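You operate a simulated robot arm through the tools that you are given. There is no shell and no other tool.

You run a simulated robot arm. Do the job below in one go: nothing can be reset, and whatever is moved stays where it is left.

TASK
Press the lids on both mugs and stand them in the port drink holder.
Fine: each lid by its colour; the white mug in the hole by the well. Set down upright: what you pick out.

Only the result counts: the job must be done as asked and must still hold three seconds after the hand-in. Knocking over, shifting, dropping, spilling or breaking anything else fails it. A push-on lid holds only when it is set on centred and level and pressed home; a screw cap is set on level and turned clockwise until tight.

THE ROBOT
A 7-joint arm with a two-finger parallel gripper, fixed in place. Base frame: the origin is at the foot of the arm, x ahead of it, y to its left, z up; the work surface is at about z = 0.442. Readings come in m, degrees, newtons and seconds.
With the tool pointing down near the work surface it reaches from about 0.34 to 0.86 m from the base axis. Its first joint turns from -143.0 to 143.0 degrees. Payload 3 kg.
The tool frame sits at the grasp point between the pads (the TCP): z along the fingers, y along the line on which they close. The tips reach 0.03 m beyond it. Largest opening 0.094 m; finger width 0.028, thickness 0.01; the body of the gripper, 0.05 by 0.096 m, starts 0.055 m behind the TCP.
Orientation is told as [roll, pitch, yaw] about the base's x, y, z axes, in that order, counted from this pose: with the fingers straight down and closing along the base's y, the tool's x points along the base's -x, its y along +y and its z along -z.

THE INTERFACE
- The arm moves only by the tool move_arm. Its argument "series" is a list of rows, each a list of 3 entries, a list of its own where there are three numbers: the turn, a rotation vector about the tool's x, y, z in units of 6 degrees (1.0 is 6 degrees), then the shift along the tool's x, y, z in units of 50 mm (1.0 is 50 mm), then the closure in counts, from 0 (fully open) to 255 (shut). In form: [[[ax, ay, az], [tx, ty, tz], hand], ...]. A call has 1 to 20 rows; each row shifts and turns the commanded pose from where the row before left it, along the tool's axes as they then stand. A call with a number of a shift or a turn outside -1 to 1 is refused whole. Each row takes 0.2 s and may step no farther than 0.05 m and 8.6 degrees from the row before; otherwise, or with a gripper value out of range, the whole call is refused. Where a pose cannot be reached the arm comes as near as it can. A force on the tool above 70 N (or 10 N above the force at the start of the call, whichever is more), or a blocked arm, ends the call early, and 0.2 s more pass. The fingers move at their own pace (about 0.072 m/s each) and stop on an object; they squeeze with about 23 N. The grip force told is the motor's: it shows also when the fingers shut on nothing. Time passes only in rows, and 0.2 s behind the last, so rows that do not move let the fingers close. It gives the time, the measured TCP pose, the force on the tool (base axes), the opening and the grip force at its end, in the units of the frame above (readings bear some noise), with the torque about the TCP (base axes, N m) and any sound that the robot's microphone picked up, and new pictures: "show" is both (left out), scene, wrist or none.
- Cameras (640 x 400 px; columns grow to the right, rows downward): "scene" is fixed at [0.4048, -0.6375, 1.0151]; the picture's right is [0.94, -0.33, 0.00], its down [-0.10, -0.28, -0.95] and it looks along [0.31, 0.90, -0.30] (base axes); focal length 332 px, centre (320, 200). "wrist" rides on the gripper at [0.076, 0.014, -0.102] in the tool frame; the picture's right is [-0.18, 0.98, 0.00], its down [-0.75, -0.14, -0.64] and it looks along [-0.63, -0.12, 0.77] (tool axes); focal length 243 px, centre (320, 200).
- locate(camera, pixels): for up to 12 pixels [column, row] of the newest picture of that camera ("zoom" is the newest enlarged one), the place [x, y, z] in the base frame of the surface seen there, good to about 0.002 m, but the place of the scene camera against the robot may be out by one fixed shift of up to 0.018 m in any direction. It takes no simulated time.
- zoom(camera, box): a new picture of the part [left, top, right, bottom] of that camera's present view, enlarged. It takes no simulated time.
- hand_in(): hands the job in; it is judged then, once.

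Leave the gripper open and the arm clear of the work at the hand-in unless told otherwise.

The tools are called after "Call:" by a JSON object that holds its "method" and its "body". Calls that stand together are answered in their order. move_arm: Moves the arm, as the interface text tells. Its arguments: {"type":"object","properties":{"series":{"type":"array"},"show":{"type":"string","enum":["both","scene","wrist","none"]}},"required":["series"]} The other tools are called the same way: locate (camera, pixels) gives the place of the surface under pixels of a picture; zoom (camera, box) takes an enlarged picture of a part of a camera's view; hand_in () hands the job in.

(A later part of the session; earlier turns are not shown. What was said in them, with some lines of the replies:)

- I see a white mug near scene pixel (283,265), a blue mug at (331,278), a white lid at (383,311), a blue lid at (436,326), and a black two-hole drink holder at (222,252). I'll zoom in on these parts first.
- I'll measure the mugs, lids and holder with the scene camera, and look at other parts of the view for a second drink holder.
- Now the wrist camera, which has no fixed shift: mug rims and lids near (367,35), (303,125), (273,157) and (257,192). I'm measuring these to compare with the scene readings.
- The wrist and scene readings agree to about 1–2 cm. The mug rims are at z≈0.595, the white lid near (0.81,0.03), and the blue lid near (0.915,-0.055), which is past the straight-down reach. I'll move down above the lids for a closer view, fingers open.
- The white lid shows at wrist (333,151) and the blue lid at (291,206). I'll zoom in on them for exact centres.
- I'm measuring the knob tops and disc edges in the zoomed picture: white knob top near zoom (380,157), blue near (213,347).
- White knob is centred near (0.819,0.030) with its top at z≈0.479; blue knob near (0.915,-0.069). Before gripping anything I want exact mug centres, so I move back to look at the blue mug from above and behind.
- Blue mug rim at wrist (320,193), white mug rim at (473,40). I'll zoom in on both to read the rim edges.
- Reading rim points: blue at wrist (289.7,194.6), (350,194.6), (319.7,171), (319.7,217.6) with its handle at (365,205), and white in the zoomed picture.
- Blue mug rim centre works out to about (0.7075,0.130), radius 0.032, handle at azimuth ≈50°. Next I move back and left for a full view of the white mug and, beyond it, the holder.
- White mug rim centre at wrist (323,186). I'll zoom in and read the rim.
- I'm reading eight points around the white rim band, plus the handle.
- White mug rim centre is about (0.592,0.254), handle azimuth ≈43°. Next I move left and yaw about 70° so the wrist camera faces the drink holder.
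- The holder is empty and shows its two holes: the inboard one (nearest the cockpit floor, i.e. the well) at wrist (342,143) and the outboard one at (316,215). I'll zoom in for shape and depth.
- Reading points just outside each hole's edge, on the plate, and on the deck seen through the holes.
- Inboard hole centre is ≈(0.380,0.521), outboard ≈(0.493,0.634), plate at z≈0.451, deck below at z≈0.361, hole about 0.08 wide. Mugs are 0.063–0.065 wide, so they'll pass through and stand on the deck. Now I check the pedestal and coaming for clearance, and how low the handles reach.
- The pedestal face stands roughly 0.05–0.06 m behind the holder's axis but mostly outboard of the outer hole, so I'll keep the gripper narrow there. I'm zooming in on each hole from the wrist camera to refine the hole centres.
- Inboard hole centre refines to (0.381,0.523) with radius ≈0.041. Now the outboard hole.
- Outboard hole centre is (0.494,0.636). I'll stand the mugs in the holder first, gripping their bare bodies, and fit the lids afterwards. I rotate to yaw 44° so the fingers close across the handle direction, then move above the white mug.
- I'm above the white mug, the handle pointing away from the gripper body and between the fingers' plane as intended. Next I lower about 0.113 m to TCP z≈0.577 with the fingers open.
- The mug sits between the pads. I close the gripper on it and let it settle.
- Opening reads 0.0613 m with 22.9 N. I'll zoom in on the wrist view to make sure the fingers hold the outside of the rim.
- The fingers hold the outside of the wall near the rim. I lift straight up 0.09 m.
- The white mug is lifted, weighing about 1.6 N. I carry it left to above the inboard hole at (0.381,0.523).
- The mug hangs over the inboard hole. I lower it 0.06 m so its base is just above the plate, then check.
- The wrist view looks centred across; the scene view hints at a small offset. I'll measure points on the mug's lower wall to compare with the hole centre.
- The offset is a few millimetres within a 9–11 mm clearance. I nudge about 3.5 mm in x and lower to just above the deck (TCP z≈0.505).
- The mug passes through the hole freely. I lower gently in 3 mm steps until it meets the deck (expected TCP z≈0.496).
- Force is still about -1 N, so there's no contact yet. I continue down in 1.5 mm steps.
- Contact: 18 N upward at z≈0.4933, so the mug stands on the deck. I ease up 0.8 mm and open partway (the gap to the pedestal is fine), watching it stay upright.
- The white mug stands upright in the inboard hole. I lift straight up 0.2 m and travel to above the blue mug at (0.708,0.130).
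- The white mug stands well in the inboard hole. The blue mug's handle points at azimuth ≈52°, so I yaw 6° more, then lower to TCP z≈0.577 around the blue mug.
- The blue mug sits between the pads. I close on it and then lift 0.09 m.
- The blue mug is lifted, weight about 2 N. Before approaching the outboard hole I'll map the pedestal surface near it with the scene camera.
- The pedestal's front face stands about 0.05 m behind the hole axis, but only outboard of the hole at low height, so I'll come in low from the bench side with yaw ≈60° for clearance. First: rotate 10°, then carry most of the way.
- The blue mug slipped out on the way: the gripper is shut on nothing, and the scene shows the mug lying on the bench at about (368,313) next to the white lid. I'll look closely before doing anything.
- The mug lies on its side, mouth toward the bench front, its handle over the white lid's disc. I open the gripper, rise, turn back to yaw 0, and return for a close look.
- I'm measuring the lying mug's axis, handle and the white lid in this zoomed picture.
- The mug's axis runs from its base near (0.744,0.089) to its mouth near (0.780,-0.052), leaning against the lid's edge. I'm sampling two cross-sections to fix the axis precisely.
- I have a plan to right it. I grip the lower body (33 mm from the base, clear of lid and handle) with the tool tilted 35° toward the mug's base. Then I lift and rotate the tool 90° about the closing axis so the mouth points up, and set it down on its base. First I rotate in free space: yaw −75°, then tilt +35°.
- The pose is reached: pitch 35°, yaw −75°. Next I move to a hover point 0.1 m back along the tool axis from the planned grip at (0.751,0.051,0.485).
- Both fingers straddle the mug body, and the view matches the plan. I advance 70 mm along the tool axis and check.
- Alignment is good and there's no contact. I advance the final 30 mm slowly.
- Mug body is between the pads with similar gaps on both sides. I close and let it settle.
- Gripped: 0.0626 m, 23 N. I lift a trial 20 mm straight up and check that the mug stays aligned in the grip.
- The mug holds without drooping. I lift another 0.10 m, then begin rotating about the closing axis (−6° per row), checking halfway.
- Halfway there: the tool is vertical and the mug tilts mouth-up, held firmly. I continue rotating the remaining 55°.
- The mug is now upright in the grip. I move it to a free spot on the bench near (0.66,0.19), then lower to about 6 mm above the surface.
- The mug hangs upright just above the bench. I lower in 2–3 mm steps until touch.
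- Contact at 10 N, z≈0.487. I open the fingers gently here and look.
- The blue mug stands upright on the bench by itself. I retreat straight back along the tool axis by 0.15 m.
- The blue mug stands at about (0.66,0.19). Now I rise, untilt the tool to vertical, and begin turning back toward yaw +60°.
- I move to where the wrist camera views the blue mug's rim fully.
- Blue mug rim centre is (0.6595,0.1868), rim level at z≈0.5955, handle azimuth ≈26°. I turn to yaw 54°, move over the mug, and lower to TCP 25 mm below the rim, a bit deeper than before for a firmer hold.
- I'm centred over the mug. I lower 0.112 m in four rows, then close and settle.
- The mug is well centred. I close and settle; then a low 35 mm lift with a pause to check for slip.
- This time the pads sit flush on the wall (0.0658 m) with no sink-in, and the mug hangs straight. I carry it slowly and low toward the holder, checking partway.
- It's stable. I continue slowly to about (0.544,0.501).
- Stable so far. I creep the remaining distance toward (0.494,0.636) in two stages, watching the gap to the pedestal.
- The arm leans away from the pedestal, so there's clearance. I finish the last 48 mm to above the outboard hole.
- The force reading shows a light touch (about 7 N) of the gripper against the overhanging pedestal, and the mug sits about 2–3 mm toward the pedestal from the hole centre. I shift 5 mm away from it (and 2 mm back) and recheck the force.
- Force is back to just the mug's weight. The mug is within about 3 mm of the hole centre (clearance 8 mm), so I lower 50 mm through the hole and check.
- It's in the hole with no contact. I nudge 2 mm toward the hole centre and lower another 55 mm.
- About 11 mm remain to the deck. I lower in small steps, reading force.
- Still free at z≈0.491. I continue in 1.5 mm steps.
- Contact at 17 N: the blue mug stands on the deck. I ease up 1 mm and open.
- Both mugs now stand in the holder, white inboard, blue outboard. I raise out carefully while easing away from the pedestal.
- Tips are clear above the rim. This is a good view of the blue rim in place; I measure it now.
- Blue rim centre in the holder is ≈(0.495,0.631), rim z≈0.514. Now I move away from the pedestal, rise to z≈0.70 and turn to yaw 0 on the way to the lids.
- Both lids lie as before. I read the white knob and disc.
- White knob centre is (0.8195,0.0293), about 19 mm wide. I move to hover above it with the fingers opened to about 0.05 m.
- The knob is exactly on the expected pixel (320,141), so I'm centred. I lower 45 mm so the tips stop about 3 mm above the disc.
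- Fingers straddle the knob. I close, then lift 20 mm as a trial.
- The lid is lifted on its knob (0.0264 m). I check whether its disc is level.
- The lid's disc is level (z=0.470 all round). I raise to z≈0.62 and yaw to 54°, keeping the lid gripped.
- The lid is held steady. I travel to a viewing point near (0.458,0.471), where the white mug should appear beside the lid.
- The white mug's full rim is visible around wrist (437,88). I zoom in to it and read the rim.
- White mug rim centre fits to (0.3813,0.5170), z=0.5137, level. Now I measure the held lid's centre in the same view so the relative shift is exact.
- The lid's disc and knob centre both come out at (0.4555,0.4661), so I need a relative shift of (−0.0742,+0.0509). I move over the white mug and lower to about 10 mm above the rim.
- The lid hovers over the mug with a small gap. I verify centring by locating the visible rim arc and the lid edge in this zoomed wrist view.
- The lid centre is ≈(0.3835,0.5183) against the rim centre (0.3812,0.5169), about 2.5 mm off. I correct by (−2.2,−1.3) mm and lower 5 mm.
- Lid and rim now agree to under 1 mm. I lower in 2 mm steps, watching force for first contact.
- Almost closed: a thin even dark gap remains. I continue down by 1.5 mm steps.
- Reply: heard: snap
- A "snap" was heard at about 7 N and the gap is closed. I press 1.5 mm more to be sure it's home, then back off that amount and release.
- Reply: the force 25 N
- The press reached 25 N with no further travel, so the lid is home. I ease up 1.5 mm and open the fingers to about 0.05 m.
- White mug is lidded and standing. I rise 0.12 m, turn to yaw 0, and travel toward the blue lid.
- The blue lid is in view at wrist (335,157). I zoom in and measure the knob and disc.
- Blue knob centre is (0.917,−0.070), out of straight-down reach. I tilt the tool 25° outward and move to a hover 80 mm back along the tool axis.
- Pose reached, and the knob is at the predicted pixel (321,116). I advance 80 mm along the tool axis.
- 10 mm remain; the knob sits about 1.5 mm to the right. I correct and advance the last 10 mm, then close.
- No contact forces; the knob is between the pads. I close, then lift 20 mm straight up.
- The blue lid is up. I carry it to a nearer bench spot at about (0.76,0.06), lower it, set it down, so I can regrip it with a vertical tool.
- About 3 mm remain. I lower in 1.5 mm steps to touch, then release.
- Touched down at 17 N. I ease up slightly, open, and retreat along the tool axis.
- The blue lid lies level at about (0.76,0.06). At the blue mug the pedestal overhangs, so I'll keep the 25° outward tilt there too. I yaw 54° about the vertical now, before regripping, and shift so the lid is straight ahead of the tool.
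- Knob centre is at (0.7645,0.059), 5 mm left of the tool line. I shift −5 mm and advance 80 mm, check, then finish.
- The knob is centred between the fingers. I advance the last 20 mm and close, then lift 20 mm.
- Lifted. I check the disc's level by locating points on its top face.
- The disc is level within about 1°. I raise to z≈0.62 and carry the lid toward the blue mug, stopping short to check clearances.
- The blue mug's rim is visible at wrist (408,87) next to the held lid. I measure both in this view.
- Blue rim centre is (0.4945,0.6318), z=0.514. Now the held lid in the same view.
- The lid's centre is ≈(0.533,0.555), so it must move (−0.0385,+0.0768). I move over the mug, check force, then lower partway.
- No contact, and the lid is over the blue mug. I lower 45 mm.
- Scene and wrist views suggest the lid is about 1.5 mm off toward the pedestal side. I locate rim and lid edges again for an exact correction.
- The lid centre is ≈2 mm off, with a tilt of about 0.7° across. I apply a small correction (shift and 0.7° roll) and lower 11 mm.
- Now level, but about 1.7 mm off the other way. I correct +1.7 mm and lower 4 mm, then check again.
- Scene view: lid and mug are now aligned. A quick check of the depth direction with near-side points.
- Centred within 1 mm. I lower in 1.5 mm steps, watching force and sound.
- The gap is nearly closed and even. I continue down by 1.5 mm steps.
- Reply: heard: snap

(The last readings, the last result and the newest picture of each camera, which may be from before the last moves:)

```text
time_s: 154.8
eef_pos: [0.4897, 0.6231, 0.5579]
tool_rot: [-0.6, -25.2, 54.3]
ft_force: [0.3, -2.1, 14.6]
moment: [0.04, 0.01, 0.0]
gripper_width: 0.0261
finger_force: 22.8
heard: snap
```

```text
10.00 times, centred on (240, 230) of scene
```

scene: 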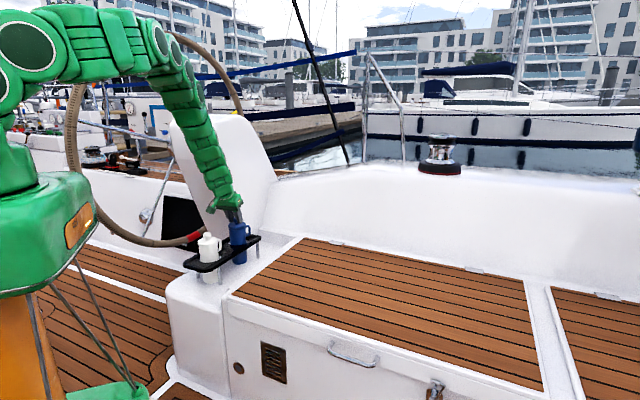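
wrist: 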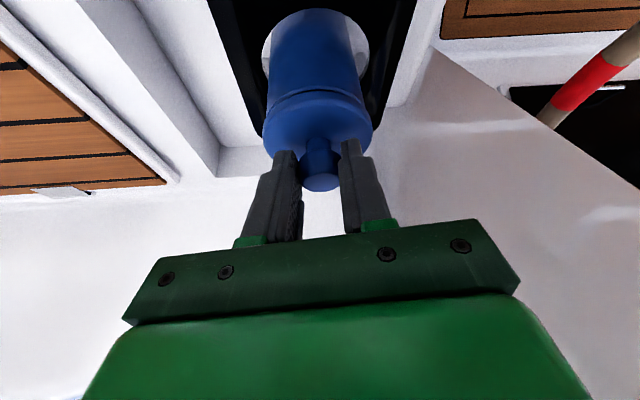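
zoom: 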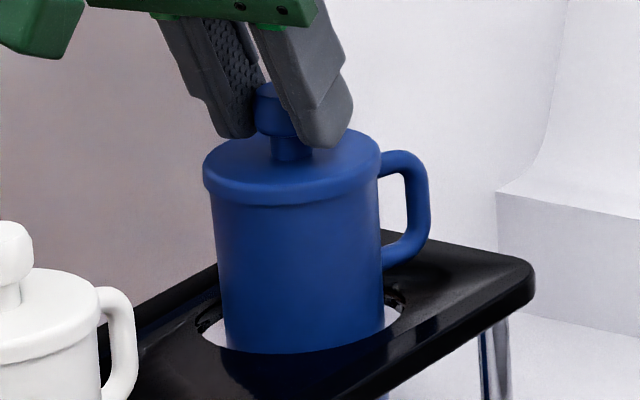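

A "snap" at 14.6 N: the blue lid is on and the gap is gone. I press another 1 mm to confirm, then ease back and release.

Call:
{"method": "move_arm", "body": {"series": [[[0, 0, 0], [0.0085, 0, 0.0181], 255], [[0, 0, 0], [0, 0, 0], 255]], "show": "none"}}

Call:
{"method": "move_arm", "body": {"series": [[[0, 0, 0], [-0.017, 0, -0.0363], 255], [[0, 0, 0], [0, 0, 0], 210], [[0, 0, 0], [0, 0, 0], 170], [[0, 0, 0], [0, 0, 0], 140], [[0, 0, 0], [0, 0, 0], 140]]}}

Call:
{"method": "zoom", "body": {"camera": "scene", "box": [205, 200, 275, 260]}}

```text
time_s: 155.4
eef_pos: [0.4887, 0.6217, 0.5548]
tool_rot: [-0.7, -25.2, 54.3]
ft_force: [2.5, 0.5, 25.2]
moment: [0.37, -0.24, -0.01]
gripper_width: 0.0265
finger_force: 23.1
```

```text
time_s: 156.6
eef_pos: [0.4868, 0.6218, 0.5558]
tool_rot: [-0.5, -25.1, 54.2]
ft_force: [0.2, -0.6, -0.1]
moment: [-0.02, 0.0, -0.03]
gripper_width: 0.0424
finger_force: 0.1
```

scene: 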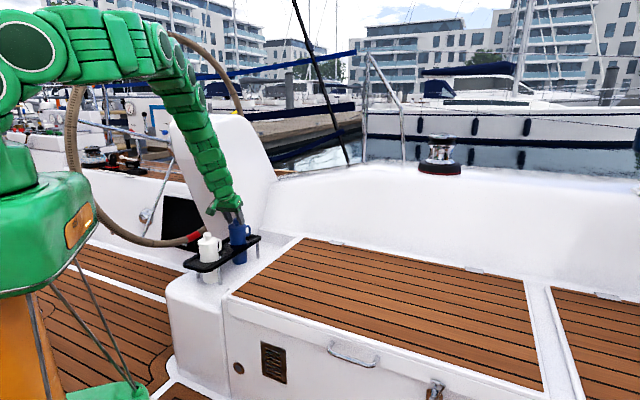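
wrist: 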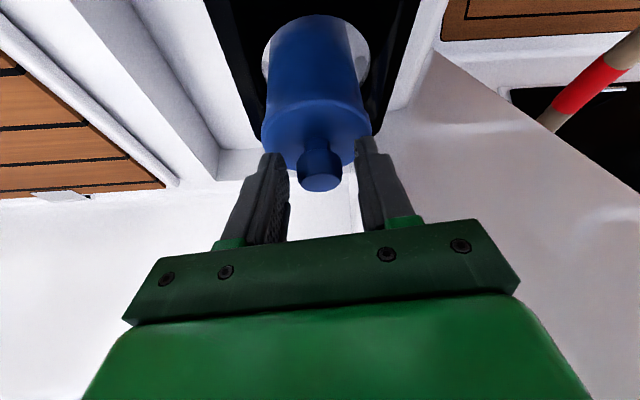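

```text
6.67 times, centred on (240, 230) of scene
```

zoom: 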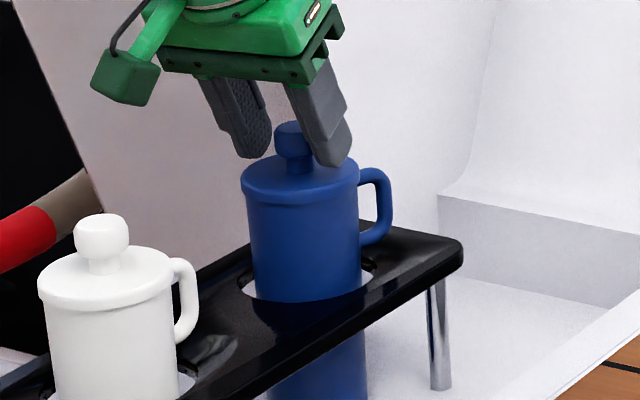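

Both mugs are lidded. I retreat along the tool axis by 0.1 m and then straight up and away.

Call:
{"method": "move_arm", "body": {"series": [[[0, 0, 0], [0, 0, -0.3], 120], [[0, 0, 0], [0, 0, -0.6], 120], [[0, 0, 0], [0, 0, -0.6], 120], [[0, 0, 0], [0, 0, -0.5], 120], [[0, 0, 0], [-0.2, 0, -0.45], 60], [[0, 0, 0], [-0.2, 0, -0.45], 0], [[0, 0, 0], [0, -0.8, 0], 0], [[0, 0, 0], [0, -0.8, 0], 0], [[0, 0, 0], [0, -0.8, 0], 0], [[0, 0, 0], [0, -0.8, 0], 0], [[0, 0, 0], [0, 0, 0], 0], [[0, 0, 0], [0, 0, 0], 0]]}}

Call:
{"method": "zoom", "body": {"camera": "scene", "box": [175, 210, 275, 290]}}

```text
time_s: 159.2
eef_pos: [0.5922, 0.4952, 0.6969]
tool_rot: [-0.6, -25.1, 54.3]
ft_force: [-0.2, -1.6, -0.4]
moment: [0.01, -0.02, 0.0]
gripper_width: 0.0938
finger_force: 0.1
```

scene: 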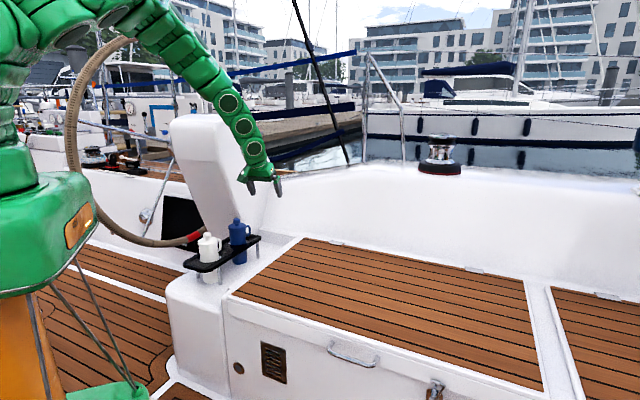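
wrist: 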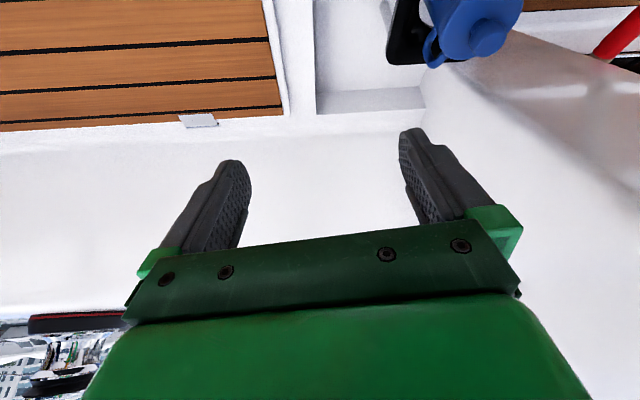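

```text
5.00 times, centred on (225, 250) of scene
```

zoom: 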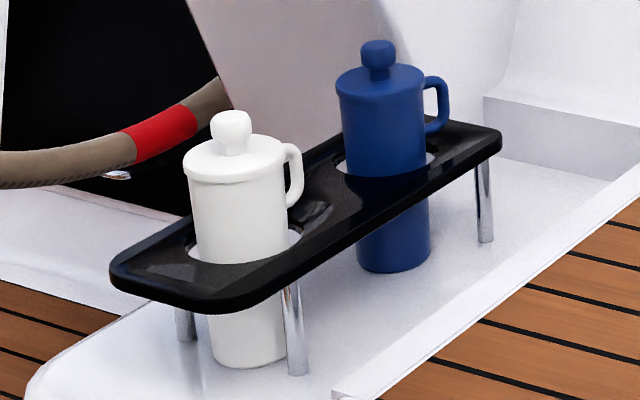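

Both mugs stand upright with their lids on, white in the inboard hole and blue outboard; the gripper is open and clear. I move a bit farther away and idle a few rows to confirm everything stays put.

Call:
{"method": "move_arm", "body": {"series": [[[0, 0, 0], [-0.3, -0.4, -0.6], 0], [[0, 0, 0], [-0.3, -0.4, -0.6], 0], [[0, 0, 0], [0, 0, 0], 0], [[0, 0, 0], [0, 0, 0], 0], [[0, 0, 0], [0, 0, 0], 0], [[0, 0, 0], [0, 0, 0], 0], [[0, 0, 0], [0, 0, 0], 0], [[0, 0, 0], [0, 0, 0], 0], [[0, 0, 0], [0, 0, 0], 0], [[0, 0, 0], [0, 0, 0], 0], [[0, 0, 0], [0, 0, 0], 0], [[0, 0, 0], [0, 0, 0], 0]], "show": "scene"}}

Call:
{"method": "zoom", "body": {"camera": "scene", "box": [175, 210, 275, 290]}}

Call:
{"method": "locate", "body": {"camera": "zoom", "pixels": [[232, 120], [200, 165], [270, 158], [230, 175], [377, 50], [350, 85], [410, 80], [375, 98]]}}

```text
time_s: 161.8
eef_pos: [0.6235, 0.4715, 0.7641]
tool_rot: [-0.6, -25.1, 54.2]
ft_force: [-0.4, -0.1, -0.9]
moment: [0.02, -0.03, 0.0]
gripper_width: 0.0939
finger_force: 0.0
```

scene: 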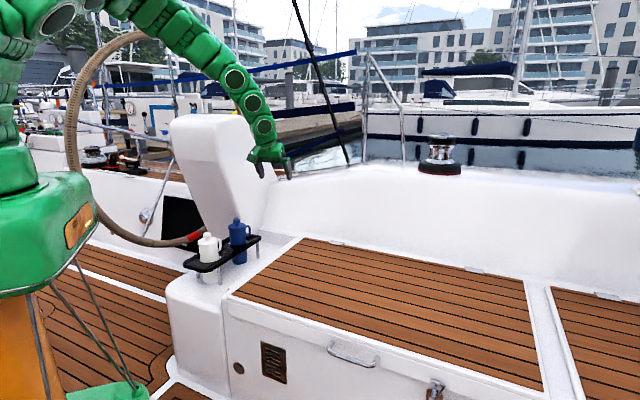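

```text
5.00 times, centred on (225, 250) of scene
```

zoom: 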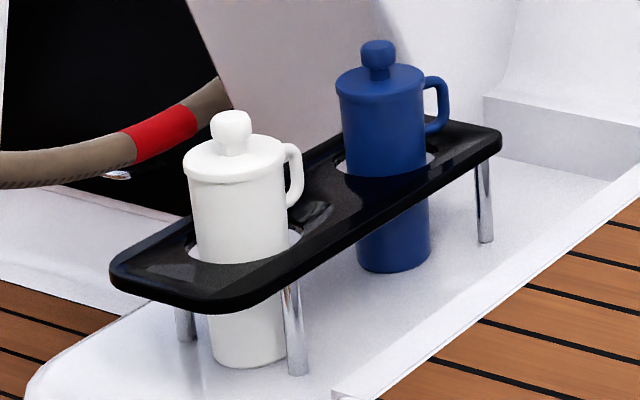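

```text
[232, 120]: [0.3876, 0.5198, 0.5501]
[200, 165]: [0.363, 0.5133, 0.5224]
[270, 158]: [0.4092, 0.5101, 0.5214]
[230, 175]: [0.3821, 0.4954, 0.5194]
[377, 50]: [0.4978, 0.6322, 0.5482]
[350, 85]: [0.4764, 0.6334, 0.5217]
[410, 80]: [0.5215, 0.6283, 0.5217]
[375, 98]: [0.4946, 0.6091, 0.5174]
```

Nothing has moved after more than two seconds. Both lids sit level at the same height (disc z≈0.522) and both mugs stand upright, each with its own colour of lid: white by the well, blue outboard. The gripper is open and clear, so I hand in.

Call:
{"method": "hand_in", "body": {}}

```text
The job is handed in.
```

I handed the job in with both lids pressed on and both mugs standing upright in the port drink holder. I don't have the verdict yet.

- **White mug:** it stands in the inboard hole by the well, with the white lid on. The lid snapped on at about 7 N, and pressing to 25 N moved it no further.
- **Blue mug:** it stands in the outboard hole, with the blue lid on. The lid snapped on at about 15 N, and I pressed it to 25 N as well.
- **Last check:** nothing had shifted after more than two seconds of waiting. Both lids sat level at the same height. The gripper was open and the arm clear.

Two things went wrong along the way:

- **Dropped mug:** on the first carry the blue mug slipped out of the gripper and fell onto the bench against the white lid. I stood it back up on the bench, gripped it again and carried it over. I saw no damage to the mug or the lid, but I don't know why it slipped. Whether this drop counts against the job is for the judging.
- **Touched pedestal:** the gripper touched the wheel pedestal with about 7 N while I was placing the blue mug. I backed off at once, and nothing moved.
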